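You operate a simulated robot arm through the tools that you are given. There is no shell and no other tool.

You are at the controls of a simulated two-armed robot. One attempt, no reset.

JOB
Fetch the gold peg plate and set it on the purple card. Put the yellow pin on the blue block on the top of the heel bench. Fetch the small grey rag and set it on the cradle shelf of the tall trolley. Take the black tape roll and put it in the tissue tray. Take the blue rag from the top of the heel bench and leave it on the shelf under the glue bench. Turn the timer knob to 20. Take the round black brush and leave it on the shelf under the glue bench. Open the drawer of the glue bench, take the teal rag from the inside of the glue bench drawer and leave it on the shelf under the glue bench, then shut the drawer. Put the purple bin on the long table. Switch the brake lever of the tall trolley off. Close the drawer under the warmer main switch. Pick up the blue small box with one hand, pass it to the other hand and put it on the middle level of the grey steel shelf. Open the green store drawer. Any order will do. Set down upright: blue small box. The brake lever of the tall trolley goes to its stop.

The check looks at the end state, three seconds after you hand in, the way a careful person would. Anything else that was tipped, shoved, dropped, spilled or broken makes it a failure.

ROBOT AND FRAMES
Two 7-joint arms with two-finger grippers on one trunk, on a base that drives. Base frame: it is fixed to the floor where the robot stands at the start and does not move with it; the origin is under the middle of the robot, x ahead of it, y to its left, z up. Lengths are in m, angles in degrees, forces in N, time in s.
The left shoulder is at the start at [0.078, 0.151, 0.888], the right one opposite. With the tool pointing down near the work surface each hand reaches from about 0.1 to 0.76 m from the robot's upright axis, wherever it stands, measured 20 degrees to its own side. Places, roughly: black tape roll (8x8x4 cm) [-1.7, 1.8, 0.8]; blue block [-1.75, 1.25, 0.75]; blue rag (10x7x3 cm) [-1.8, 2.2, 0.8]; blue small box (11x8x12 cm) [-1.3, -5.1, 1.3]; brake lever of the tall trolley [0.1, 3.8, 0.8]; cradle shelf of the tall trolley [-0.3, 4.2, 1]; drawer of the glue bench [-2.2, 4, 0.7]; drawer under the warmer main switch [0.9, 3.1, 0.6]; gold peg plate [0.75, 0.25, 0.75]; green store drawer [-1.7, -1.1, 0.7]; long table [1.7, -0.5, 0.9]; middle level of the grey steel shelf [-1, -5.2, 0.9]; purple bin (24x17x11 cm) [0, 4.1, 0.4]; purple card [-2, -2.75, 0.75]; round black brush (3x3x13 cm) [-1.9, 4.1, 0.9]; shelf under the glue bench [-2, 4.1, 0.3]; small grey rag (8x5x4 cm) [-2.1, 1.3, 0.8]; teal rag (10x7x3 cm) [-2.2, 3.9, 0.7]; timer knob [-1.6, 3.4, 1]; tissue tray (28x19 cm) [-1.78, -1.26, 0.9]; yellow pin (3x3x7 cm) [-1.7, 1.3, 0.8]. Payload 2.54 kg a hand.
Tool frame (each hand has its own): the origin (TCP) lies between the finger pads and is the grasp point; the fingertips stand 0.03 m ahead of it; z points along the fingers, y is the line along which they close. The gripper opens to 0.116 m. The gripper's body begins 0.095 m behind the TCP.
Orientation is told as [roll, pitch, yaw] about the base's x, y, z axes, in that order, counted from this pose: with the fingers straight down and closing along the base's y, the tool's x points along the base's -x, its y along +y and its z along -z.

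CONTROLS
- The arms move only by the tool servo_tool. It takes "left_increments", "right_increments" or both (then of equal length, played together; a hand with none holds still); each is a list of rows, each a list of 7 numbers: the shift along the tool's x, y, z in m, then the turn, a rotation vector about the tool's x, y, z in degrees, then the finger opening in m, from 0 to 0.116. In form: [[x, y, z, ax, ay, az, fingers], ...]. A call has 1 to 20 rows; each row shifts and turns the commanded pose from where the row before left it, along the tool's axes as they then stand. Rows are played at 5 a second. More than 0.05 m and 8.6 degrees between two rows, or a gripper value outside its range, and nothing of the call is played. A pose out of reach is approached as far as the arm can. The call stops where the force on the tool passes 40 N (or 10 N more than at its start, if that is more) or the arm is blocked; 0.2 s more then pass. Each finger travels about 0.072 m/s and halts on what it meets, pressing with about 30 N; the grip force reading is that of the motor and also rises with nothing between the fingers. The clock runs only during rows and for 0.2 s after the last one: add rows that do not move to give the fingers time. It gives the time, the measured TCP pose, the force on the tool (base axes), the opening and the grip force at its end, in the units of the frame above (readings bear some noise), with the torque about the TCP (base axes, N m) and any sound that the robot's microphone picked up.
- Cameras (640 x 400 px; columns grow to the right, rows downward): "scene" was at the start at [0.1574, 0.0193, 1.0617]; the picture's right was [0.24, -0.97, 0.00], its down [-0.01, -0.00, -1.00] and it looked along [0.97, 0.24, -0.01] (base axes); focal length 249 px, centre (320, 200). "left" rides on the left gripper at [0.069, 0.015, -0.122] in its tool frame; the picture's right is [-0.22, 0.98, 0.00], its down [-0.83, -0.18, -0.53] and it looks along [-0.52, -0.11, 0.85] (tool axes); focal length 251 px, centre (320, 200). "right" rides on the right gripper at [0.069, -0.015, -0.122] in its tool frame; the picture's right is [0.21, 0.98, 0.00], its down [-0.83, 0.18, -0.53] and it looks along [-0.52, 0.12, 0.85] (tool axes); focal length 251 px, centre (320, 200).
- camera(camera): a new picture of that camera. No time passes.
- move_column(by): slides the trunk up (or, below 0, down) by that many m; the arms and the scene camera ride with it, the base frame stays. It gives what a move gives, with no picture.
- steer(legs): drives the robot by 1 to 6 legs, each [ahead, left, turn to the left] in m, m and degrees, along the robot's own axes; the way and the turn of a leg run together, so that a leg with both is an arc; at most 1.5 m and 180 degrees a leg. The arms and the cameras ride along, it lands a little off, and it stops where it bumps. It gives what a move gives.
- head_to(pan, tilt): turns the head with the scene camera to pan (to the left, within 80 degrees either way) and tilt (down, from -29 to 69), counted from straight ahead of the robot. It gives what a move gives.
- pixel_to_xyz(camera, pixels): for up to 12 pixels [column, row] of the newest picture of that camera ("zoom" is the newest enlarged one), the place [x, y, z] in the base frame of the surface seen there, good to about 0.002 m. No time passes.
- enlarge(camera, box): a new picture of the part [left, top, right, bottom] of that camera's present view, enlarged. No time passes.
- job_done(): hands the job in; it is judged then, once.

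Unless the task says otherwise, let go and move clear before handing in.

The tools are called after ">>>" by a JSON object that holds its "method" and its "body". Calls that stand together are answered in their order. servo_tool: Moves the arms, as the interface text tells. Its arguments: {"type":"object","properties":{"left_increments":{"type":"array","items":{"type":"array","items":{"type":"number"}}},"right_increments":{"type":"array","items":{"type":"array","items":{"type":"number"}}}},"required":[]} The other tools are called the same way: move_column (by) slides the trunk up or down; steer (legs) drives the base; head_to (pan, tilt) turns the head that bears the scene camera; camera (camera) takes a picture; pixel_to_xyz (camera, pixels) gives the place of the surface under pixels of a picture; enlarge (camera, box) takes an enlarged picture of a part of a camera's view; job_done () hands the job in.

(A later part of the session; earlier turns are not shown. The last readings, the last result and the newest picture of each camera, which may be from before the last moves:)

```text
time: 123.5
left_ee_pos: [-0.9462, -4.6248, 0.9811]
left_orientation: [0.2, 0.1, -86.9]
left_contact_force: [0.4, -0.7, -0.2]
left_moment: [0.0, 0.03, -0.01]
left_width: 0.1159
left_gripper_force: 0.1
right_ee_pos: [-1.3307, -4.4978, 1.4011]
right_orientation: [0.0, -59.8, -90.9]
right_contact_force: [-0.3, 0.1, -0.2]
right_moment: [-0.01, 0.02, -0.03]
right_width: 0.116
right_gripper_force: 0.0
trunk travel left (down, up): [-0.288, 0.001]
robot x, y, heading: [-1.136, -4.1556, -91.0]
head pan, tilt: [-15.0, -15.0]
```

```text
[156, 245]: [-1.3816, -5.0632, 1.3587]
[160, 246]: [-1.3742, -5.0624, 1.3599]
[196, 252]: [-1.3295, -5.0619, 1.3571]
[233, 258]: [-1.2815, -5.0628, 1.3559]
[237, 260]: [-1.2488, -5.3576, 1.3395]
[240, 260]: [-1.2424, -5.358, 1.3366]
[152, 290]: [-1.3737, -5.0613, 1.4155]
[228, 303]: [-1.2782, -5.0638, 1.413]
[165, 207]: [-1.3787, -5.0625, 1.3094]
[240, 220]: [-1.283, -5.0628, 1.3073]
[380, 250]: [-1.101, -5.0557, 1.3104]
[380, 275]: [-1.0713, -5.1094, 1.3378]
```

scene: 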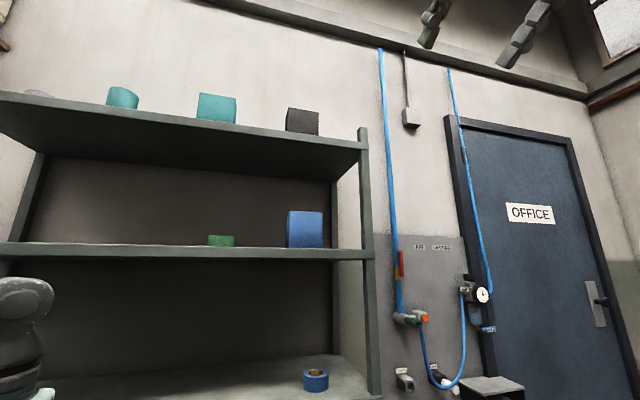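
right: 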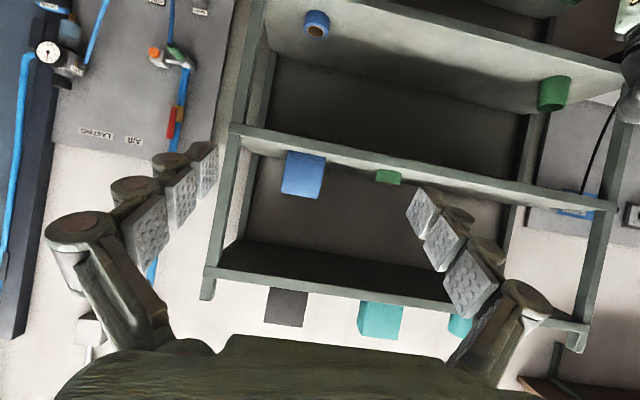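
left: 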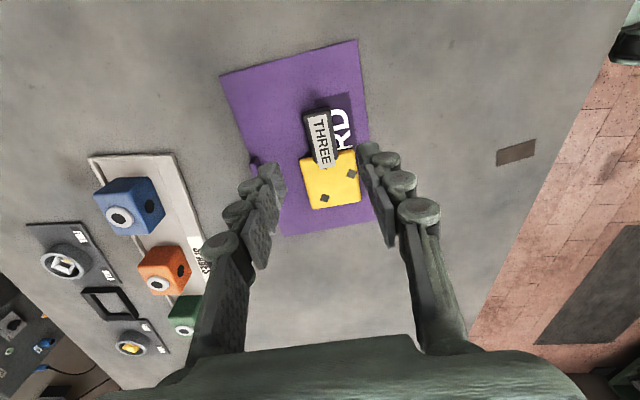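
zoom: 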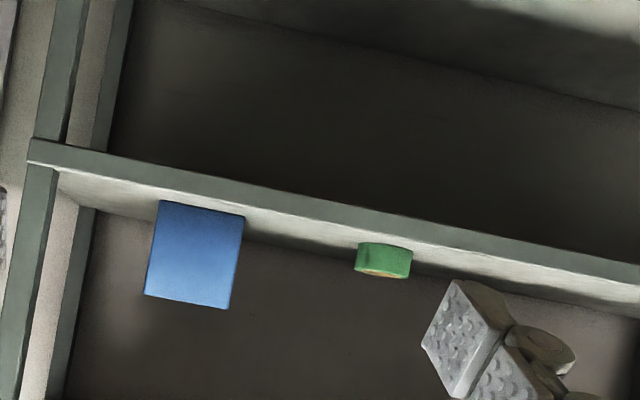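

The box is square to the axes, centred at x≈-1.331, about 0.106 wide. I'll square up the hand's yaw and drive 0.27 m closer.

>>> {"method": "steer", "body": {"legs": [[0.27, 0, 0.9]]}}

>>> {"method": "camera", "body": {"camera": "right"}}

>>> {"method": "enlarge", "body": {"camera": "right", "box": [220, 100, 420, 240]}}

```text
time: 125.5
left_ee_pos: [-0.9355, -4.8918, 0.9812]
left_orientation: [0.2, 0.3, -85.7]
left_contact_force: [0.7, -0.5, -0.5]
left_moment: [0.02, 0.05, -0.04]
left_width: 0.1162
left_gripper_force: 0.0
right_ee_pos: [-1.3226, -4.7736, 1.4005]
right_orientation: [-0.1, -59.7, -89.4]
right_contact_force: [-0.6, -0.8, 0.2]
right_moment: [0.02, 0.0, -0.01]
right_width: 0.116
right_gripper_force: 0.2
trunk travel left (down, up): [-0.288, 0.001]
robot x, y, heading: [-1.1386, -4.4222, -89.5]
head pan, tilt: [-15.0, -15.0]
```

```text
taken
```

right: 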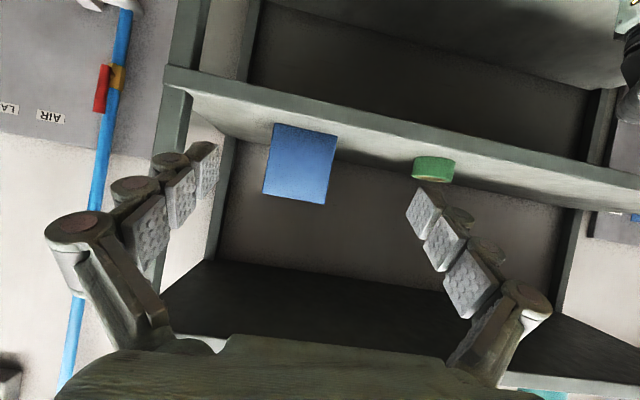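

```text
2.86 times, centred on (320, 170) of right
```

zoom: 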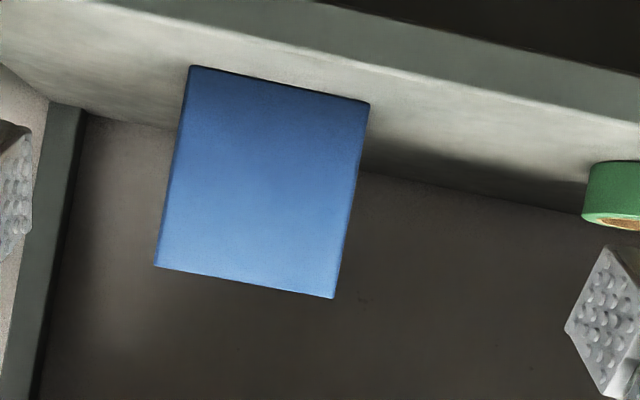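

>>> {"method": "pixel_to_xyz", "body": {"camera": "zoom", "pixels": [[176, 180], [180, 180], [345, 205], [348, 206], [350, 207], [260, 190], [162, 262], [330, 290], [195, 72], [362, 105], [174, 180], [352, 208]]}}

```text
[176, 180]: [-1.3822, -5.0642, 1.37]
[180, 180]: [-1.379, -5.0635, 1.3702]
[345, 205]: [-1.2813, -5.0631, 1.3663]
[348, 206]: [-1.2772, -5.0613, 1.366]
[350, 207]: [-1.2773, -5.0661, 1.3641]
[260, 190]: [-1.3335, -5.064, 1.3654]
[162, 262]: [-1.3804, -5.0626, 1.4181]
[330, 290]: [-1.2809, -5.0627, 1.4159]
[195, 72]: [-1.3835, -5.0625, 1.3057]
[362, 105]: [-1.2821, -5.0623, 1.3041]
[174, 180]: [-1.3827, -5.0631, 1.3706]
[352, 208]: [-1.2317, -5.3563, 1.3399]
```

Edges are at x -1.3845 and -1.2765: centre -1.3305, width 0.108, so the 0.116 opening fits with 4 mm per side. I'll pull the left hand back, edge the base closer, then square and align the right hand.

>>> {"method": "servo_tool", "body": {"left_increments": [[0.04, 0, -0.01, 0, 0, 0, 0.116], [0.04, 0, -0.01, 0, 0, 0, 0.116], [0.04, 0, 0, 0, 0, 0, 0.116], [0.04, 0, 0, 0, 0, 0, 0.116]]}}

>>> {"method": "steer", "body": {"legs": [[0.07, 0, 0]]}}

```text
time: 126.5
left_ee_pos: [-0.9467, -4.7323, 1.0015]
left_orientation: [0.1, 0.2, -85.6]
left_contact_force: [-0.2, -0.8, 0.1]
left_moment: [0.02, 0.0, 0.0]
left_width: 0.116
left_gripper_force: 0.0
right_ee_pos: [-1.3225, -4.7722, 1.4023]
right_orientation: [-0.2, -59.7, -89.5]
right_contact_force: [-0.5, 0.8, -0.7]
right_moment: [0.0, -0.01, 0.0]
right_width: 0.1158
right_gripper_force: 0.0
trunk travel left (down, up): [-0.288, 0.001]
robot x, y, heading: [-1.1369, -4.4249, -89.6]
head pan, tilt: [-15.0, -15.0]
```

```text
time: 127.5
left_ee_pos: [-0.9472, -4.8053, 1.0014]
left_orientation: [0.1, 0.3, -85.7]
left_contact_force: [-0.5, 0.3, -0.4]
left_moment: [0.06, 0.01, -0.01]
left_width: 0.1161
left_gripper_force: 0.1
right_ee_pos: [-1.3228, -4.8457, 1.4021]
right_orientation: [-0.1, -59.7, -89.5]
right_contact_force: [-0.3, -0.8, 0.8]
right_moment: [0.02, -0.01, -0.02]
right_width: 0.1162
right_gripper_force: 0.1
trunk travel left (down, up): [-0.288, 0.001]
robot x, y, heading: [-1.1351, -4.4922, -89.7]
head pan, tilt: [-15.0, -15.0]
```

>>> {"method": "servo_tool", "body": {"right_increments": [[-0.018, -0.004, 0.0386, 0.43, 0, 0.25, 0.116], [-0.018, -0.0037, 0.0386, 0, 0, 0, 0.116], [-0.018, 0, 0.0386, 0, 0, 0, 0.116], [-0.018, 0, 0.0386, 0, 0, 0, 0.116], [0, 0, 0, 0, 0, 0, 0.116]]}}

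>>> {"method": "camera", "body": {"camera": "right"}}

>>> {"method": "enlarge", "body": {"camera": "right", "box": [130, 60, 490, 340]}}

```text
time: 128.7
left_ee_pos: [-0.9465, -4.8043, 1.0025]
left_orientation: [0.2, 0.2, -85.8]
left_contact_force: [0.0, 0.5, -0.1]
left_moment: [-0.02, 0.0, 0.04]
left_width: 0.1158
left_gripper_force: 0.2
right_ee_pos: [-1.3317, -5.014, 1.3876]
right_orientation: [-0.2, -59.8, -90.1]
right_contact_force: [0.7, 1.0, 0.4]
right_moment: [0.01, 0.02, 0.02]
right_width: 0.1159
right_gripper_force: 0.0
trunk travel left (down, up): [-0.288, 0.001]
robot x, y, heading: [-1.1393, -4.493, -89.6]
head pan, tilt: [-15.0, -15.0]
```

```text
taken
```

right: 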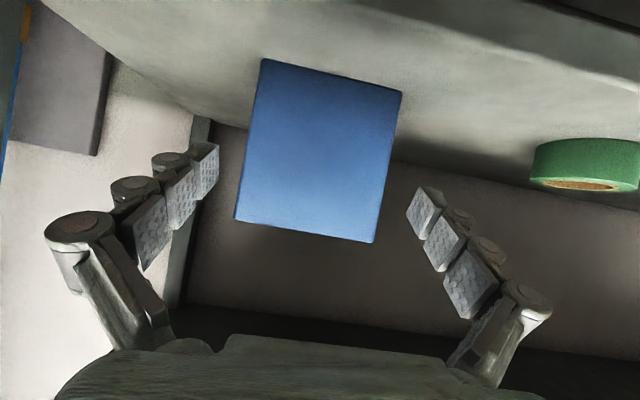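

```text
1.43 times, centred on (310, 200) of right
```

zoom: 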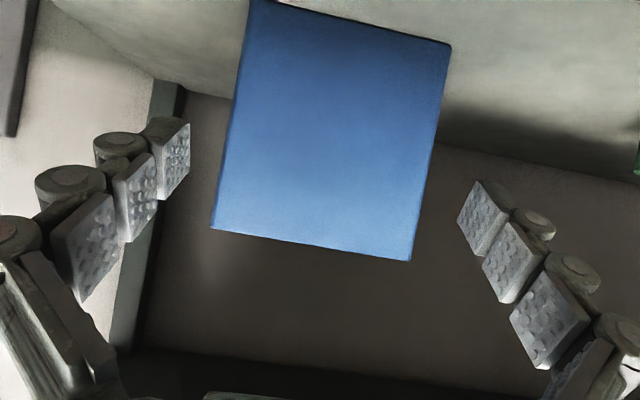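

>>> {"method": "pixel_to_xyz", "body": {"camera": "zoom", "pixels": [[222, 160], [226, 160], [230, 160], [415, 185], [420, 186], [423, 186], [320, 170], [216, 222], [408, 252]]}}

```text
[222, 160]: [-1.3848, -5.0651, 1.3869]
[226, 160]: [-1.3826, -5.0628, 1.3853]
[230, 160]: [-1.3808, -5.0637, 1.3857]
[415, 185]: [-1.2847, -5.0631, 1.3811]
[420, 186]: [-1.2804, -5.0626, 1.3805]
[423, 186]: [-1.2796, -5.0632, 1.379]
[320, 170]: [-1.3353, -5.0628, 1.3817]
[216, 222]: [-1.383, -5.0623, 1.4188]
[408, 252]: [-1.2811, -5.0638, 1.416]
```

The hand is centred on the box (-1.3317 vs -1.3315). I'll slide forward slowly.

>>> {"method": "servo_tool", "body": {"right_increments": [[-0.005, 0, 0.0087, 0, 0, 0, 0.116], [-0.005, 0, 0.0087, 0, 0, 0, 0.116], [-0.005, 0, 0.0087, 0, 0, 0, 0.116], [-0.005, 0, 0.0087, 0, 0, 0, 0.116], [0, 0, 0, 0, 0, 0, 0.116]]}}

>>> {"method": "camera", "body": {"camera": "right"}}

```text
time: 129.9
left_ee_pos: [-0.9468, -4.8062, 1.0014]
left_orientation: [0.1, 0.2, -85.6]
left_contact_force: [0.6, -0.7, 0.5]
left_moment: [-0.02, -0.06, 0.02]
left_width: 0.116
left_gripper_force: 0.1
right_ee_pos: [-1.331, -5.0546, 1.3856]
right_orientation: [-0.1, -59.9, -90.1]
right_contact_force: [0.3, -0.3, 0.8]
right_moment: [-0.07, -0.01, 0.01]
right_width: 0.1159
right_gripper_force: 0.1
trunk travel left (down, up): [-0.288, 0.001]
robot x, y, heading: [-1.1396, -4.4932, -89.8]
head pan, tilt: [-15.0, -15.0]
```

```text
taken
```

right: 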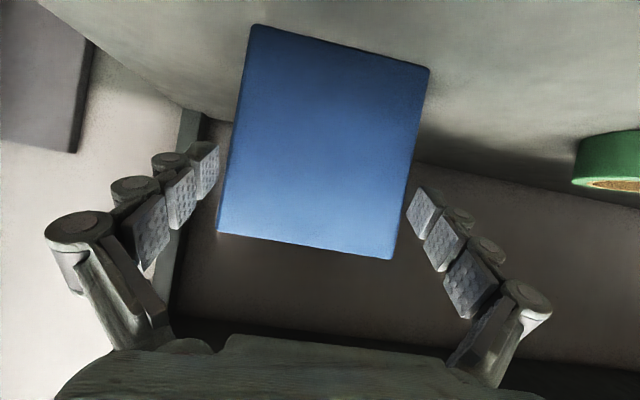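

No contact and the tips are past the front face. I'll go 3 cm further and close.

>>> {"method": "servo_tool", "body": {"right_increments": [[-0.005, 0, 0.0087, 0, 0, 0, 0.116], [-0.005, 0, 0.0087, 0, 0, 0, 0.116], [-0.005, 0, 0.0087, 0, 0, 0, 0.116], [0, 0, 0, 0, 0, 0, 0.116], [0, 0, 0, 0, 0, 0, 0.1], [0, 0, 0, 0, 0, 0, 0.09], [0, 0, 0, 0, 0, 0, 0.09], [0, 0, 0, 0, 0, 0, 0.09]]}}

>>> {"method": "camera", "body": {"camera": "right"}}

>>> {"method": "camera", "body": {"camera": "scene"}}

```text
time: 131.7
left_ee_pos: [-0.9466, -4.8049, 1.0013]
left_orientation: [0.1, 0.2, -85.6]
left_contact_force: [-0.5, -0.6, -0.2]
left_moment: [-0.01, -0.01, 0.02]
left_width: 0.116
left_gripper_force: 0.0
right_ee_pos: [-1.3295, -5.0851, 1.384]
right_orientation: [-0.1, -59.9, -90.2]
right_contact_force: [-0.4, -1.1, 2.8]
right_moment: [-0.03, 0.21, 0.0]
right_width: 0.1089
right_gripper_force: 30.0
trunk travel left (down, up): [-0.288, 0.001]
robot x, y, heading: [-1.1395, -4.4955, -89.5]
head pan, tilt: [-15.0, -15.0]
```

```text
taken
```

right: 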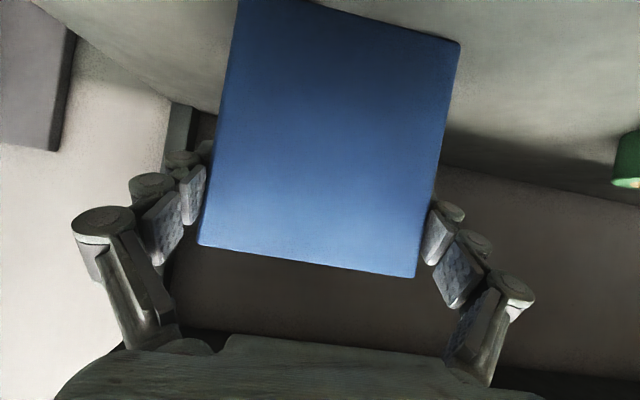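

```text
taken
```

scene: 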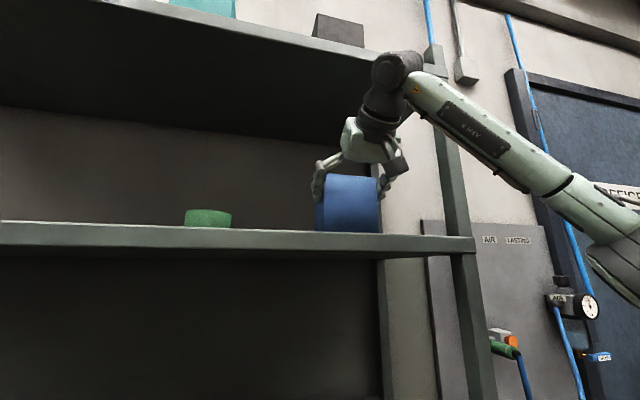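

Gripped (0.109 m, 30 N). I'll lift 3 cm and back out with the base.

>>> {"method": "servo_tool", "body": {"right_increments": [[-0.009, 0, -0.005, 0, 0, 0, 0.09], [-0.009, 0, -0.005, 0, 0, 0, 0.09], [-0.009, 0, -0.005, 0, 0, 0, 0.09], [0, 0, 0, 0, 0, 0, 0.09]]}}

>>> {"method": "camera", "body": {"camera": "scene"}}

```text
time: 132.7
left_ee_pos: [-0.9476, -4.8049, 1.0008]
left_orientation: [0.0, 0.2, -85.7]
left_contact_force: [-0.5, -0.4, -0.7]
left_moment: [0.02, -0.01, 0.0]
left_width: 0.116
left_gripper_force: 0.1
right_ee_pos: [-1.3309, -5.0857, 1.4161]
right_orientation: [-0.1, -59.7, -90.1]
right_contact_force: [1.2, 0.0, -1.0]
right_moment: [0.03, 0.04, 0.0]
right_width: 0.1085
right_gripper_force: 30.2
trunk travel left (down, up): [-0.288, 0.001]
robot x, y, heading: [-1.137, -4.4968, -89.6]
head pan, tilt: [-15.0, -15.0]
```

```text
taken
```

scene: 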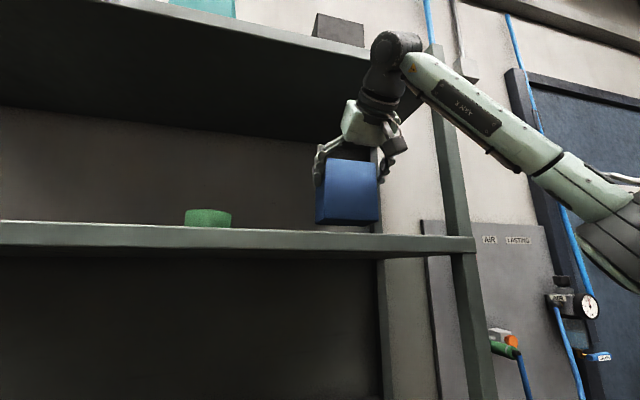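

The box hangs free. I'll back out half a metre and pre-position the left hand to the left, turned so it can come down from the left side closing fore-aft.

>>> {"method": "steer", "body": {"legs": [[-0.5, 0, 0]]}}

>>> {"method": "servo_tool", "body": {"left_increments": [[-0.03, 0.028, -0.025, 0, 0, 0, 0.116], [-0.03, 0.028, -0.025, 0, 0, 0, 0.116], [-0.03, 0.028, -0.025, 0, 0, 0, 0.116], [-0.03, 0.028, -0.025, 0, 0, 0, 0.116], [0, 0, -0.025, 0, 0, 8.5, 0.116], [0, 0, -0.025, 0, 0, 8.5, 0.116], [0, 0, -0.025, 0, 0, 8.5, 0.116], [0, 0, -0.025, 0, 0, 8.5, 0.116], [0, 0, -0.025, 0, 0, 8.5, 0.116], [0, 0, -0.025, 0, 0, 8.5, 0.116], [0, 0, 0, 0, 0, 8.5, 0.116], [0, 0, 0, 0, 0, 8.5, 0.116], [0, 0, 0, 0, 0, 8.5, 0.116], [0, 0, 0, 0, 0, 8.5, 0.116], [0, 0, 0, 0, 0, 8.5, 0.116]]}}

>>> {"method": "servo_tool", "body": {"right_increments": [[0.0347, 0.0189, 0.0021, 0, 0, 0, 0.09], [0.0347, 0.0189, 0.0021, 0, 0, 0, 0.09], [0.0347, 0.0189, 0.0021, 0, 0, 0, 0.09], [0.0347, 0.0189, 0.0021, 0, 0, 0, 0.09], [0.0347, 0.0189, 0.0021, 0, 0, 0, 0.09], [0.0347, 0.0189, 0.0021, 0, 0, 0, 0.09], [0.0347, 0.0189, 0.0021, 0, 0, 0, 0.09], [0.0347, 0.0189, 0.0021, 0, 0, 0, 0.09], [0.0347, 0.0189, 0.0021, 0, 0, 0, 0.09]]}}

>>> {"method": "head_to", "body": {"pan": 5, "tilt": 10}}

>>> {"method": "camera", "body": {"camera": "scene"}}

```text
time: 135.6
left_ee_pos: [-0.9507, -4.3113, 1.0008]
left_orientation: [0.1, 0.3, -85.5]
left_contact_force: [-0.9, 0.5, 0.2]
left_moment: [0.0, 0.04, 0.03]
left_width: 0.1162
left_gripper_force: 0.2
right_ee_pos: [-1.3333, -4.5936, 1.4162]
right_orientation: [-0.1, -59.8, -90.0]
right_contact_force: [0.3, 0.0, 0.0]
right_moment: [-0.02, -0.03, -0.01]
right_width: 0.1087
right_gripper_force: 30.4
trunk travel left (down, up): [-0.288, 0.001]
robot x, y, heading: [-1.1438, -4.0035, -89.4]
head pan, tilt: [-15.0, -15.0]
```

```text
time: 138.8
left_ee_pos: [-0.8284, -4.4235, 1.2512]
left_orientation: [-0.2, 0.1, -179.3]
left_contact_force: [0.5, -0.4, -1.1]
left_moment: [0.0, -0.01, -0.01]
left_width: 0.116
left_gripper_force: 0.1
right_ee_pos: [-1.3337, -4.5946, 1.4162]
right_orientation: [-0.1, -59.8, -90.0]
right_contact_force: [1.1, 0.5, -0.7]
right_moment: [0.02, -0.04, 0.02]
right_width: 0.1088
right_gripper_force: 30.1
trunk travel left (down, up): [-0.288, 0.001]
robot x, y, heading: [-1.1442, -3.9989, -89.5]
head pan, tilt: [-15.0, -15.0]
```

```text
time: 140.8
left_ee_pos: [-0.8273, -4.4243, 1.2513]
left_orientation: [-0.3, 0.0, -179.1]
left_contact_force: [-0.2, -0.3, -0.2]
left_moment: [-0.01, -0.01, 0.01]
left_width: 0.1164
left_gripper_force: 0.1
right_ee_pos: [-1.161, -4.4546, 1.1372]
right_orientation: [-0.1, -59.8, -90.1]
right_contact_force: [-0.2, 0.2, -0.7]
right_moment: [0.01, 0.01, -0.02]
right_width: 0.1089
right_gripper_force: 29.6
trunk travel left (down, up): [-0.288, 0.001]
robot x, y, heading: [-1.1436, -4.0046, -89.3]
head pan, tilt: [-15.0, -15.0]
```

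```text
time: 141.7
left_ee_pos: [-0.8297, -4.4251, 1.2513]
left_orientation: [-0.2, 0.2, -179.0]
left_contact_force: [-0.1, 0.1, 0.6]
left_moment: [-0.01, -0.04, 0.04]
left_width: 0.1159
left_gripper_force: 0.1
right_ee_pos: [-1.1618, -4.4536, 1.1388]
right_orientation: [0.0, -59.9, -90.1]
right_contact_force: [0.2, 0.1, -1.0]
right_moment: [0.02, -0.01, 0.0]
right_width: 0.1086
right_gripper_force: 29.9
trunk travel left (down, up): [-0.288, 0.001]
robot x, y, heading: [-1.1421, -4.0035, -89.2]
head pan, tilt: [5.0, 10.0]
```

```text
taken
```

scene: 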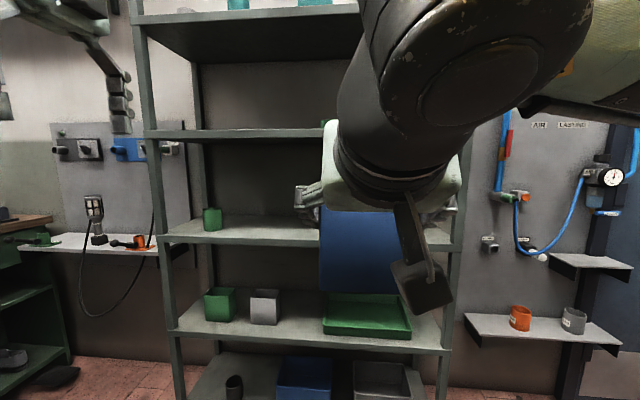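

The right hand holds the box at z 1.054–1.174, centre (-1.162, -4.472). I'll tilt the left hand 30° and bring it to a standoff above-left of the box.

>>> {"method": "servo_tool", "body": {"left_increments": [[0, 0, 0, 0, 0, 1.1, 0.116], [0, 0, 0, 0, -7.5, 0, 0.116], [0, 0, 0, 0, -7.5, 0, 0.116], [0, 0, 0, 0, -7.5, 0, 0.116], [0, 0, 0, 0, -7.5, 0, 0.116], [0, 0, 0, 0, 0, 0, 0.116]]}}

>>> {"method": "camera", "body": {"camera": "left"}}

```text
time: 143.1
left_ee_pos: [-0.8294, -4.4243, 1.2515]
left_orientation: [-0.3, -30.0, -180.0]
left_contact_force: [0.3, -0.6, 0.0]
left_moment: [0.01, -0.02, -0.02]
left_width: 0.1164
left_gripper_force: 0.2
right_ee_pos: [-1.1616, -4.4527, 1.1381]
right_orientation: [-0.2, -59.8, -90.0]
right_contact_force: [0.4, 0.0, -0.6]
right_moment: [-0.01, -0.03, -0.03]
right_width: 0.1088
right_gripper_force: 30.0
trunk travel left (down, up): [-0.288, 0.001]
robot x, y, heading: [-1.143, -4.0023, -89.4]
head pan, tilt: [5.0, 10.0]
```

```text
taken
```

left: 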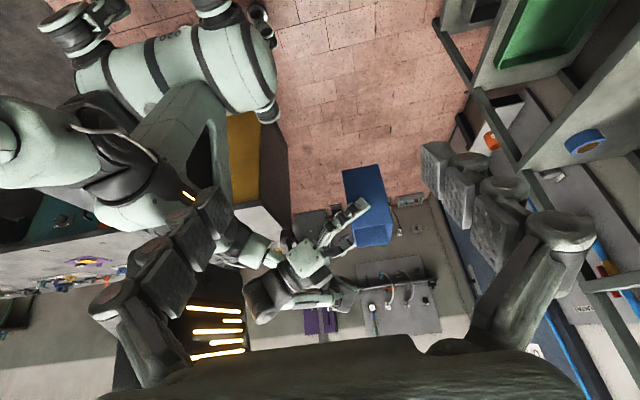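

>>> {"method": "servo_tool", "body": {"left_increments": [[-0.0386, 0.0078, 0.0188, 0, 0, 0, 0.116], [-0.0386, 0.0078, 0.0188, 0, 0, 0, 0.116], [-0.0386, 0.0078, 0.0188, 0, 0, 0, 0.116], [-0.0386, 0.0078, 0.0188, 0, 0, 0, 0.116], [-0.0386, 0.0078, 0.0188, 0, 0, 0, 0.116], [-0.0386, 0.0088, 0.0188, 0, 0, 0, 0.116], [0, 0, 0, 0, 0, 0, 0.116]]}}

>>> {"method": "camera", "body": {"camera": "left"}}

>>> {"method": "camera", "body": {"camera": "scene"}}

```text
time: 144.7
left_ee_pos: [-1.0635, -4.4692, 1.2683]
left_orientation: [-0.3, -29.9, -179.8]
left_contact_force: [0.2, -0.8, -1.2]
left_moment: [0.04, -0.05, -0.02]
left_width: 0.1161
left_gripper_force: 0.1
left hand out of reach, approached as far as the arm can: row 6
right_ee_pos: [-1.1615, -4.4535, 1.1382]
right_orientation: [0.0, -59.8, -90.1]
right_contact_force: [-0.1, 0.2, -0.7]
right_moment: [0.01, -0.03, 0.02]
right_width: 0.1087
right_gripper_force: 29.6
trunk travel left (down, up): [-0.288, 0.001]
robot x, y, heading: [-1.1424, -4.0019, -89.4]
head pan, tilt: [5.0, 10.0]
```

```text
taken
```

left: 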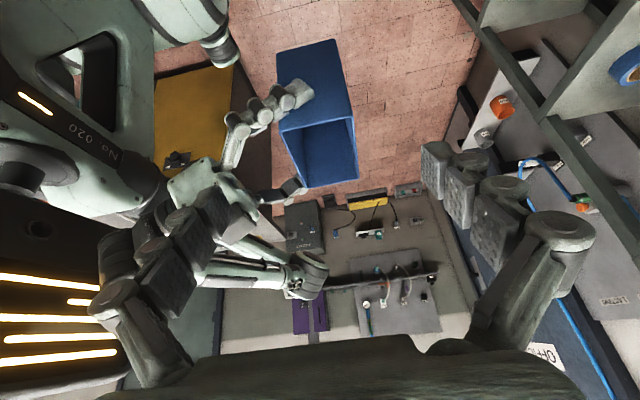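

```text
taken
```

scene: 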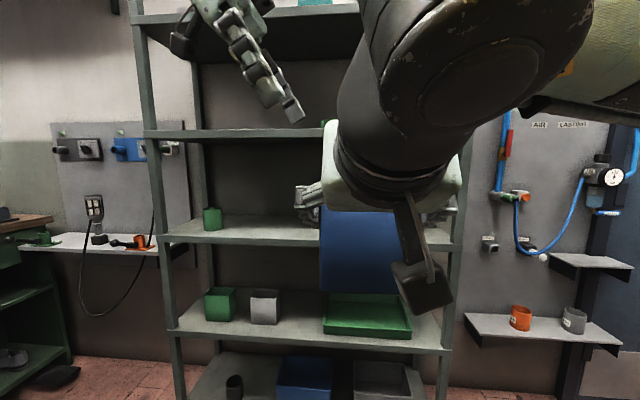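

The box is hollow and open at the top. The left arm is at its limit at this standoff, so I'll shift the held box 5 cm left and down, then line up the left hand.

>>> {"method": "servo_tool", "body": {"right_increments": [[0.0217, 0.025, 0.0125, 0, 0, 0, 0.09], [0.0217, 0.025, 0.0125, 0, 0, 0, 0.09], [0, 0, 0, 0, 0, 0, 0.09], [0, 0, 0, 0, 0, 0, 0.09]], "left_increments": [[0, 0, 0, 0, 0, 0, 0.116], [0.024, 0.001, 0.007, 0, 0, 0, 0.116], [0.0235, 0.001, 0.008, 0, 0, 0, 0.116], [0, 0, 0, 0, 0, 0, 0.116]]}}

>>> {"method": "camera", "body": {"camera": "left"}}

>>> {"method": "camera", "body": {"camera": "scene"}}

```text
time: 145.7
left_ee_pos: [-1.0308, -4.4703, 1.232]
left_orientation: [-0.3, -29.9, -180.1]
left_contact_force: [-0.3, -0.9, 0.1]
left_moment: [-0.01, 0.0, -0.02]
left_width: 0.116
left_gripper_force: 0.0
right_ee_pos: [-1.1127, -4.4511, 1.089]
right_orientation: [-0.2, -59.7, -90.0]
right_contact_force: [-0.1, -0.3, 0.6]
right_moment: [-0.01, 0.0, 0.01]
right_width: 0.1087
right_gripper_force: 30.1
trunk travel left (down, up): [-0.288, 0.001]
robot x, y, heading: [-1.1429, -4.0005, -89.2]
head pan, tilt: [5.0, 10.0]
```

```text
taken
```

left: 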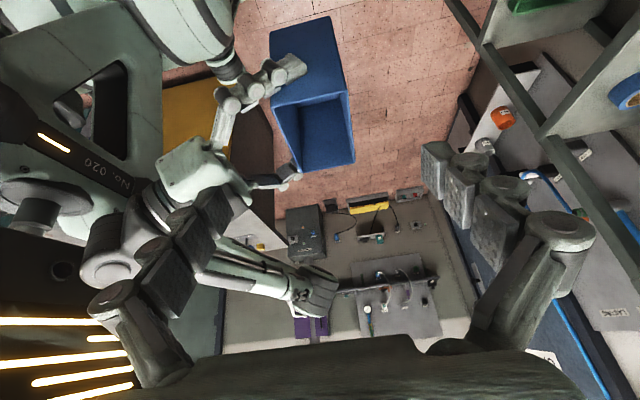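

```text
taken
```

scene: 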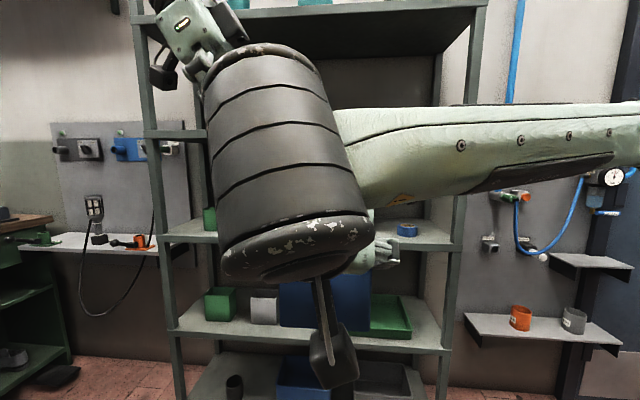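

>>> {"method": "enlarge", "body": {"camera": "left", "box": [200, 10, 400, 190]}}

>>> {"method": "pixel_to_xyz", "body": {"camera": "left", "pixels": [[276, 103], [346, 95], [302, 170], [353, 162], [334, 20], [272, 40], [290, 70], [296, 178], [245, 100], [210, 160], [230, 190], [320, 100]]}}

```text
2.22 times, centred on (300, 100) of left
```

zoom: 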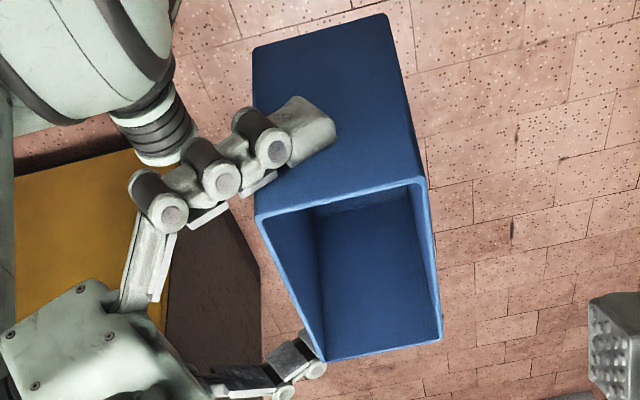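

```text
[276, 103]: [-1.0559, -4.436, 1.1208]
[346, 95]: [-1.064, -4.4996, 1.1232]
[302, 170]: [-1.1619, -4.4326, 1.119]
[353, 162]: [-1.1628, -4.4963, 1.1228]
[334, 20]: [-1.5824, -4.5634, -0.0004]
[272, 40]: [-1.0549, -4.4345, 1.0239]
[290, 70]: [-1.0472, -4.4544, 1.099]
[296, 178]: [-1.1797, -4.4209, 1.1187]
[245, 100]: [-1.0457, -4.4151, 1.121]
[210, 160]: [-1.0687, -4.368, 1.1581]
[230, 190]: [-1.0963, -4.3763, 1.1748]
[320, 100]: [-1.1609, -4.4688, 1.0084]
```

The rim spans x -1.056…-1.165, y -4.432…-4.510, top z 1.124, as predicted. I'll approach along the left tool's axis with the opening at 0.098 and check midway.

>>> {"method": "servo_tool", "body": {"left_increments": [[0, 0.001, 0.03, 0, 0, 0, 0.098], [0, 0.001, 0.03, 0, 0, 0, 0.098], [0, 0.001, 0.03, 0, 0, 0, 0.098], [0, 0, 0, 0, 0, 0, 0.098]]}}

>>> {"method": "camera", "body": {"camera": "left"}}

>>> {"method": "camera", "body": {"camera": "right"}}

```text
time: 146.7
left_ee_pos: [-1.0735, -4.4692, 1.1524]
left_orientation: [-0.3, -29.9, -179.9]
left_contact_force: [0.4, -0.2, -0.6]
left_moment: [0.04, -0.01, -0.01]
left_width: 0.0979
left_gripper_force: 0.2
right_ee_pos: [-1.113, -4.4506, 1.0879]
right_orientation: [0.0, -59.8, -90.0]
right_contact_force: [0.1, -0.6, -0.7]
right_moment: [-0.04, -0.02, 0.02]
right_width: 0.1087
right_gripper_force: 29.8
trunk travel left (down, up): [-0.288, 0.001]
robot x, y, heading: [-1.1404, -4.0011, -89.5]
head pan, tilt: [5.0, 10.0]
```

```text
taken
```

left: 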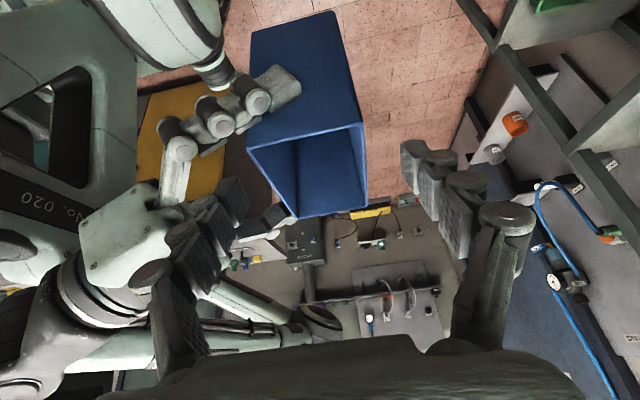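

```text
taken
```

right: 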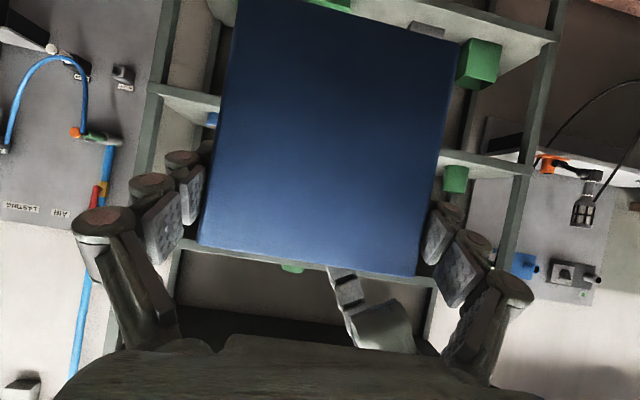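

>>> {"method": "pixel_to_xyz", "body": {"camera": "left", "pixels": [[232, 185], [245, 205], [195, 225], [155, 270], [165, 205], [150, 225], [185, 270], [170, 300], [290, 212], [252, 160], [363, 130], [250, 215]]}}

>>> {"method": "pixel_to_xyz", "body": {"camera": "right", "pixels": [[350, 285], [385, 330], [345, 272], [370, 310]]}}

```text
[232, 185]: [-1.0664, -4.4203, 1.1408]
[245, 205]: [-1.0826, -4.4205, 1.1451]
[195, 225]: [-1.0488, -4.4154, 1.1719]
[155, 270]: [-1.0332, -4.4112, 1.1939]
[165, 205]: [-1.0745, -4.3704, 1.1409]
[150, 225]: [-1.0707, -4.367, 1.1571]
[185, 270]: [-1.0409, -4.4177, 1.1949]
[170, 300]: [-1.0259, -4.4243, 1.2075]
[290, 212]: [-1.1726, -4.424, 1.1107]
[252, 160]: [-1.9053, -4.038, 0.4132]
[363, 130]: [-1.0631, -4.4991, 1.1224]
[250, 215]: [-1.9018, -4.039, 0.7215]
```

```text
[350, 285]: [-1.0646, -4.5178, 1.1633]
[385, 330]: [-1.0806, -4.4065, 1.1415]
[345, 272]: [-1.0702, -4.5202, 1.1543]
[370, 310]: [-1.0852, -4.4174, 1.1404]
```

The near finger (y -4.42…-4.406) has about 3.5 cm to the right palm (y -4.370). I'll continue 7 cm and then close gently.

>>> {"method": "servo_tool", "body": {"left_increments": [[0, 0.001, 0.02, 0, 0, 0, 0.098], [0, 0.001, 0.02, 0, 0, 0, 0.098], [0, 0.001, 0.02, 0, 0, 0, 0.098], [0, 0, 0.012, 0, 0, 0, 0.098], [0, 0, 0, 0, 0, 0, 0.098]]}}

>>> {"method": "camera", "body": {"camera": "left"}}

>>> {"method": "camera", "body": {"camera": "right"}}

```text
time: 147.9
left_ee_pos: [-1.1118, -4.4729, 1.0907]
left_orientation: [-0.4, -30.0, -180.0]
left_contact_force: [0.9, 0.2, -0.9]
left_moment: [0.0, -0.01, -0.04]
left_width: 0.098
left_gripper_force: 0.1
right_ee_pos: [-1.1137, -4.451, 1.0878]
right_orientation: [-0.1, -59.9, -90.1]
right_contact_force: [0.0, 0.6, -1.0]
right_moment: [0.01, 0.0, -0.01]
right_width: 0.109
right_gripper_force: 30.1
trunk travel left (down, up): [-0.288, 0.001]
robot x, y, heading: [-1.1441, -4.0042, -89.5]
head pan, tilt: [5.0, 10.0]
```

```text
taken
```

left: 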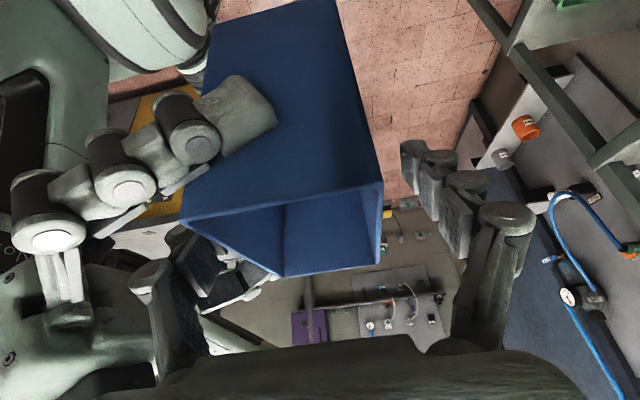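

```text
taken
```

right: 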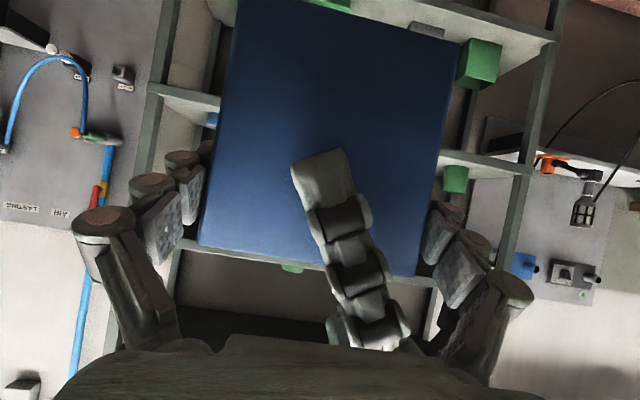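

Both fingers straddle the box. I'll close the left hand.

>>> {"method": "servo_tool", "body": {"left_increments": [[0, 0, 0, 0, 0, 0, 0.085], [0, 0, 0, 0, 0, 0, 0.075], [0, 0, 0, 0, 0, 0, 0.06], [0, 0, 0, 0, 0, 0, 0.06], [0, 0, 0, 0, 0, 0, 0.06]]}}

>>> {"method": "camera", "body": {"camera": "left"}}

```text
time: 149.1
left_ee_pos: [-1.1115, -4.4715, 1.0902]
left_orientation: [-0.5, -29.8, 180.0]
left_contact_force: [3.7, 26.1, 9.3]
left_moment: [0.74, -0.17, -0.39]
left_width: 0.0803
left_gripper_force: 14.8
right_ee_pos: [-1.1127, -4.4511, 1.0894]
right_orientation: [-0.2, -59.9, -90.0]
right_contact_force: [-3.8, -26.0, -8.4]
right_moment: [-0.5, 0.21, 0.3]
right_width: 0.1086
right_gripper_force: 29.9
trunk travel left (down, up): [-0.288, 0.001]
robot x, y, heading: [-1.1454, -4.0023, -89.2]
head pan, tilt: [5.0, 10.0]
```

```text
taken
```

left: 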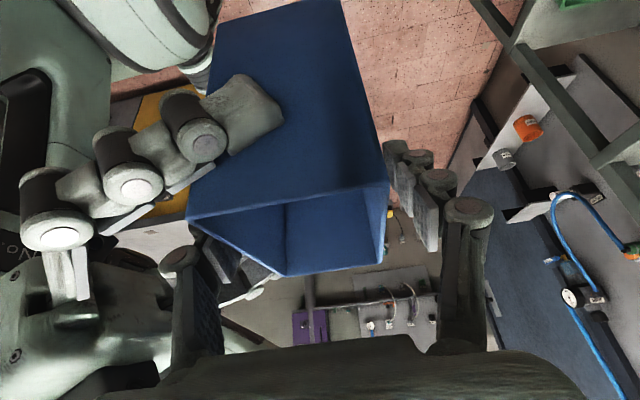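

The left grip is a little off-centre (26 N sideways between the hands). I'll shift the left hand 2 mm to relieve it.

>>> {"method": "servo_tool", "body": {"left_increments": [[0, -0.001, 0, 0, 0, 0, 0.06], [0, -0.001, 0, 0, 0, 0, 0.06], [0, 0, 0, 0, 0, 0, 0.06], [0, 0, 0, 0, 0, 0, 0.06]]}}

```text
time: 150.1
left_ee_pos: [-1.1105, -4.4712, 1.0911]
left_orientation: [-0.5, -29.8, -179.9]
left_contact_force: [6.9, 23.0, 8.3]
left_moment: [0.7, -0.03, -0.45]
left_width: 0.0792
left_gripper_force: 13.9
right_ee_pos: [-1.1123, -4.4505, 1.0882]
right_orientation: [-0.1, -59.8, -89.9]
right_contact_force: [-7.1, -23.7, -8.6]
right_moment: [-0.46, 0.0, 0.35]
right_width: 0.1085
right_gripper_force: 30.0
trunk travel left (down, up): [-0.288, 0.001]
robot x, y, heading: [-1.1423, -4.0047, -89.0]
head pan, tilt: [5.0, 10.0]
```

>>> {"method": "servo_tool", "body": {"left_increments": [[0, -0.0015, 0, 0, 0, 0, 0.06], [0, -0.0015, 0, 0, 0, 0, 0.06], [0, 0, 0, 0, 0, 0, 0.06], [0, 0, 0, 0, 0, 0, 0.06]]}}

>>> {"method": "camera", "body": {"camera": "left"}}

>>> {"method": "camera", "body": {"camera": "right"}}

```text
time: 151.1
left_ee_pos: [-1.1116, -4.4688, 1.0907]
left_orientation: [-0.4, -29.9, -179.9]
left_contact_force: [4.6, 19.2, 5.5]
left_moment: [0.49, -0.09, -0.37]
left_width: 0.0743
left_gripper_force: 11.1
right_ee_pos: [-1.1118, -4.4501, 1.0889]
right_orientation: [-0.1, -59.8, -89.9]
right_contact_force: [-5.9, -17.8, -5.8]
right_moment: [-0.38, 0.06, 0.23]
right_width: 0.1084
right_gripper_force: 30.3
trunk travel left (down, up): [-0.288, 0.001]
robot x, y, heading: [-1.1409, -4.0037, -89.4]
head pan, tilt: [5.0, 10.0]
```

```text
taken
```

left: 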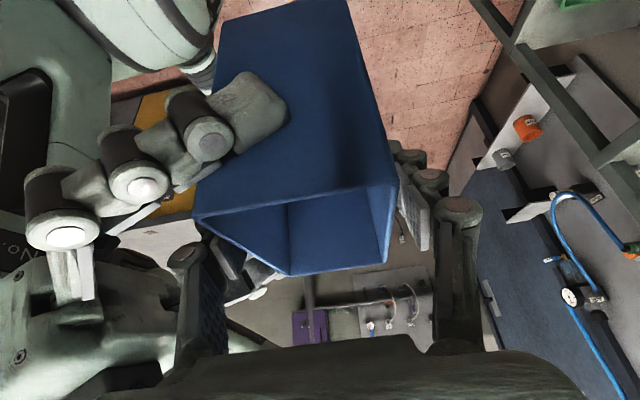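

```text
taken
```

right: 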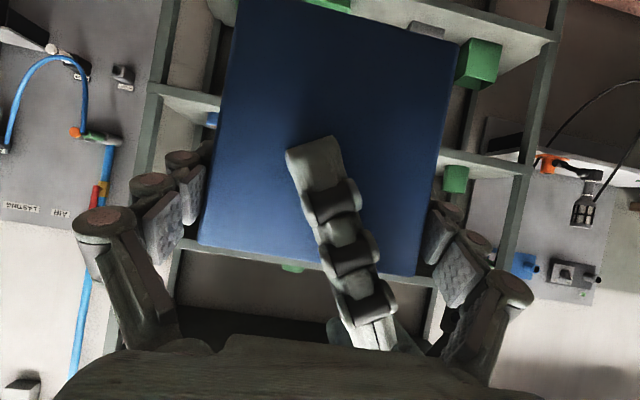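

>>> {"method": "servo_tool", "body": {"left_increments": [[0, -0.0015, 0, 0, 0, 0, 0.05], [0, -0.0015, 0, 0, 0, 0, 0.05], [0, -0.001, 0, 0, 0, 0, 0.05], [0, 0, 0, 0, 0, 0, 0.05], [0, 0, 0, 0, 0, 0, 0.05]]}}

>>> {"method": "enlarge", "body": {"camera": "left", "box": [160, 100, 480, 300]}}

```text
time: 152.3
left_ee_pos: [-1.1112, -4.4643, 1.0909]
left_orientation: [-0.2, -29.9, -180.0]
left_contact_force: [11.7, 12.7, 8.9]
left_moment: [0.31, -0.06, -0.24]
left_width: 0.0687
left_gripper_force: 30.6
right_ee_pos: [-1.1128, -4.4509, 1.0887]
right_orientation: [-0.3, -59.7, -89.8]
right_contact_force: [-10.6, -12.6, -7.6]
right_moment: [-0.09, 0.06, 0.05]
right_width: 0.1086
right_gripper_force: 30.0
trunk travel left (down, up): [-0.288, 0.001]
robot x, y, heading: [-1.1435, -4.003, -89.3]
head pan, tilt: [5.0, 10.0]
```

```text
2.00 times, centred on (320, 200) of left
```

zoom: 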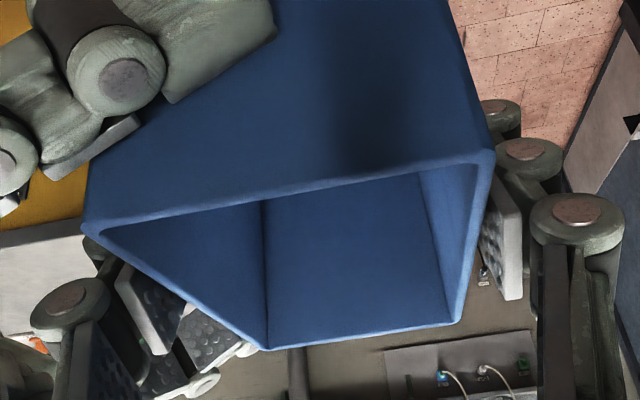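

Now both left fingers hold the box (0.0687 m, 30.6 N). I'll open the right hand and withdraw it straight back along its fingers.

>>> {"method": "servo_tool", "body": {"right_increments": [[0, 0, 0, 0, 0, 0, 0.112], [0, 0, 0, 0, 0, 0, 0.116], [0, 0, 0, 0, 0, 0, 0.116]], "left_increments": [[0, 0, 0, 0, 0, 0, 0.05], [0, 0, 0, 0, 0, 0, 0.05], [0, 0, 0, 0, 0, 0, 0.05]]}}

>>> {"method": "camera", "body": {"camera": "right"}}

>>> {"method": "camera", "body": {"camera": "left"}}

```text
time: 153.1
left_ee_pos: [-1.1121, -4.4654, 1.091]
left_orientation: [-0.3, -30.0, -180.0]
left_contact_force: [0.2, -0.7, 0.0]
left_moment: [0.0, -0.03, 0.03]
left_width: 0.0688
left_gripper_force: 30.1
right_ee_pos: [-1.1127, -4.4504, 1.0879]
right_orientation: [0.0, -59.7, -89.9]
right_contact_force: [-1.3, 1.0, -0.1]
right_moment: [0.01, 0.02, 0.0]
right_width: 0.1159
right_gripper_force: 0.1
trunk travel left (down, up): [-0.288, 0.001]
robot x, y, heading: [-1.141, -4.0044, -89.6]
head pan, tilt: [5.0, 10.0]
```

```text
taken
```

right: 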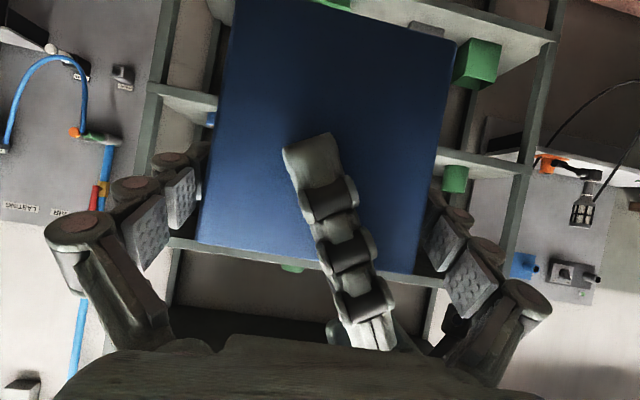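

```text
taken
```

left: 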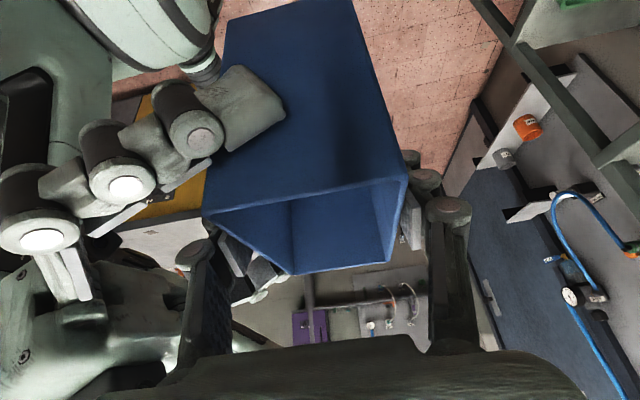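

The right hand has let go cleanly (no forces). Backing it would hit the head, so I'll move the left hand with the box forward out of the right fingers instead.

>>> {"method": "servo_tool", "body": {"left_increments": [[0, 0.01, 0, 0, 0, 0, 0.05], [0, 0.02, 0, 0, 0, 0, 0.05], [0, 0.02, 0, 0, 0, 0, 0.05], [0, 0.02, 0, 0, 0, 0, 0.05], [0, 0.02, 0, 0, 0, 0, 0.05]]}}

>>> {"method": "camera", "body": {"camera": "right"}}

```text
time: 154.3
left_ee_pos: [-1.1116, -4.5543, 1.0899]
left_orientation: [-0.3, -29.8, -179.9]
left_contact_force: [-0.1, 0.6, 0.0]
left_moment: [0.02, 0.02, 0.0]
left_width: 0.0687
left_gripper_force: 30.3
right_ee_pos: [-1.1118, -4.4512, 1.0889]
right_orientation: [-0.1, -59.7, -89.9]
right_contact_force: [-0.6, -0.1, 0.6]
right_moment: [-0.01, -0.04, -0.03]
right_width: 0.1159
right_gripper_force: 0.1
trunk travel left (down, up): [-0.288, 0.001]
robot x, y, heading: [-1.1433, -4.0015, -89.4]
head pan, tilt: [5.0, 10.0]
```

```text
taken
```

right: 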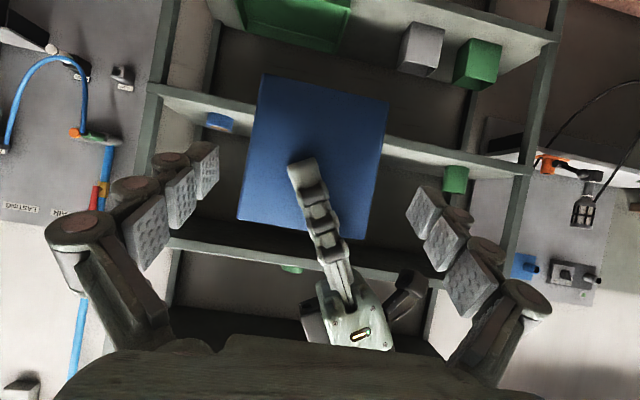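

The box is clear of the right fingers. I'll move the right hand aside and return it to pointing down.

>>> {"method": "servo_tool", "body": {"right_increments": [[0, -0.045, 0, 0, 0, 0, 0.116], [0, -0.045, 0, 0, 0, 0, 0.116], [0, -0.045, 0, 0, 0, 0, 0.116], [0, -0.045, 0, 0, 0, 0, 0.116], [0, -0.045, 0, 0, 0, 0, 0.116], [0, -0.045, 0, 0, 0, 0, 0.116], [0.01, 0, 0.0, 0, 8, 0, 0.116], [0.01, 0, 0, 0, 8, 0, 0.116], [0, 0, 0, 0, 8, 0, 0.116], [0, 0, 0, 0, 8, 0, 0.116], [0, 0, 0, 0, 8, 0, 0.116], [0, 0, 0, 0, 8, 0, 0.116], [0, 0, 0, 0, 8, 0, 0.116], [0, 0, 0, 0, 4, 0, 0.116]]}}

>>> {"method": "camera", "body": {"camera": "scene"}}

```text
time: 157.3
left_ee_pos: [-1.1109, -4.5538, 1.0917]
left_orientation: [-0.4, -29.9, -179.9]
left_contact_force: [0.0, 0.0, 0.5]
left_moment: [0.01, 0.01, -0.01]
left_width: 0.0689
left_gripper_force: 30.2
right_ee_pos: [-1.3787, -4.4594, 1.088]
right_orientation: [0.0, 0.3, -90.0]
right_contact_force: [-0.2, -0.1, 0.1]
right_moment: [0.01, 0.01, 0.02]
right_width: 0.1159
right_gripper_force: 0.1
right hand out of reach, approached as far as the arm can: row 4, 5
trunk travel left (down, up): [-0.288, 0.001]
robot x, y, heading: [-1.1407, -4.0026, -89.4]
head pan, tilt: [5.0, 10.0]
```

```text
taken
```

scene: 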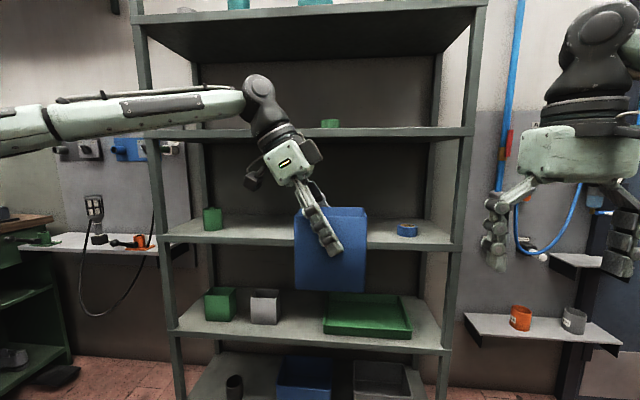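

The left hand now holds the box alone. I'll measure the arm's joint above the hand and the middle level, to see how it clears the shelf above.

>>> {"method": "pixel_to_xyz", "body": {"camera": "scene", "pixels": [[262, 90], [262, 78], [250, 95], [300, 190], [285, 135], [250, 238], [405, 245], [270, 230], [300, 132], [212, 228], [407, 230], [250, 180]]}}

>>> {"method": "enlarge", "body": {"camera": "scene", "box": [220, 50, 400, 300]}}

```text
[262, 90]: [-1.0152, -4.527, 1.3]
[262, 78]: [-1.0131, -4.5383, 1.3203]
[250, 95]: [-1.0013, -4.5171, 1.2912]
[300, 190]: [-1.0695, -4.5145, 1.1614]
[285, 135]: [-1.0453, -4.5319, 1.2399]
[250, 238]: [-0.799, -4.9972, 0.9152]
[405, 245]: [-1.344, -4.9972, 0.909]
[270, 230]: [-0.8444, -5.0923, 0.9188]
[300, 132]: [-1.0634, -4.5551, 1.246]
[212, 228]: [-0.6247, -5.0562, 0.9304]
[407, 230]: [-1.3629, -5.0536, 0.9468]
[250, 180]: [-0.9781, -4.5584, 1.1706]
```

```text
1.60 times, centred on (310, 175) of scene
```

zoom: 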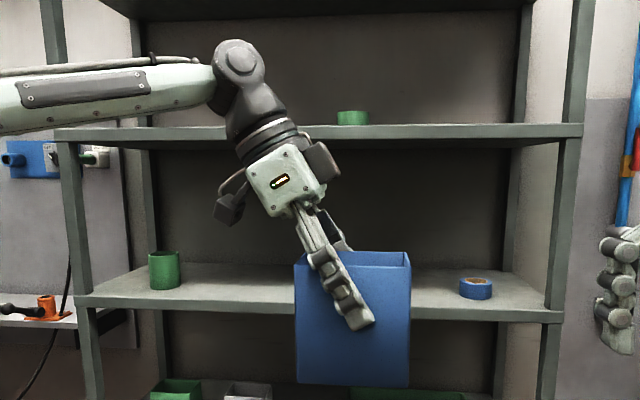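

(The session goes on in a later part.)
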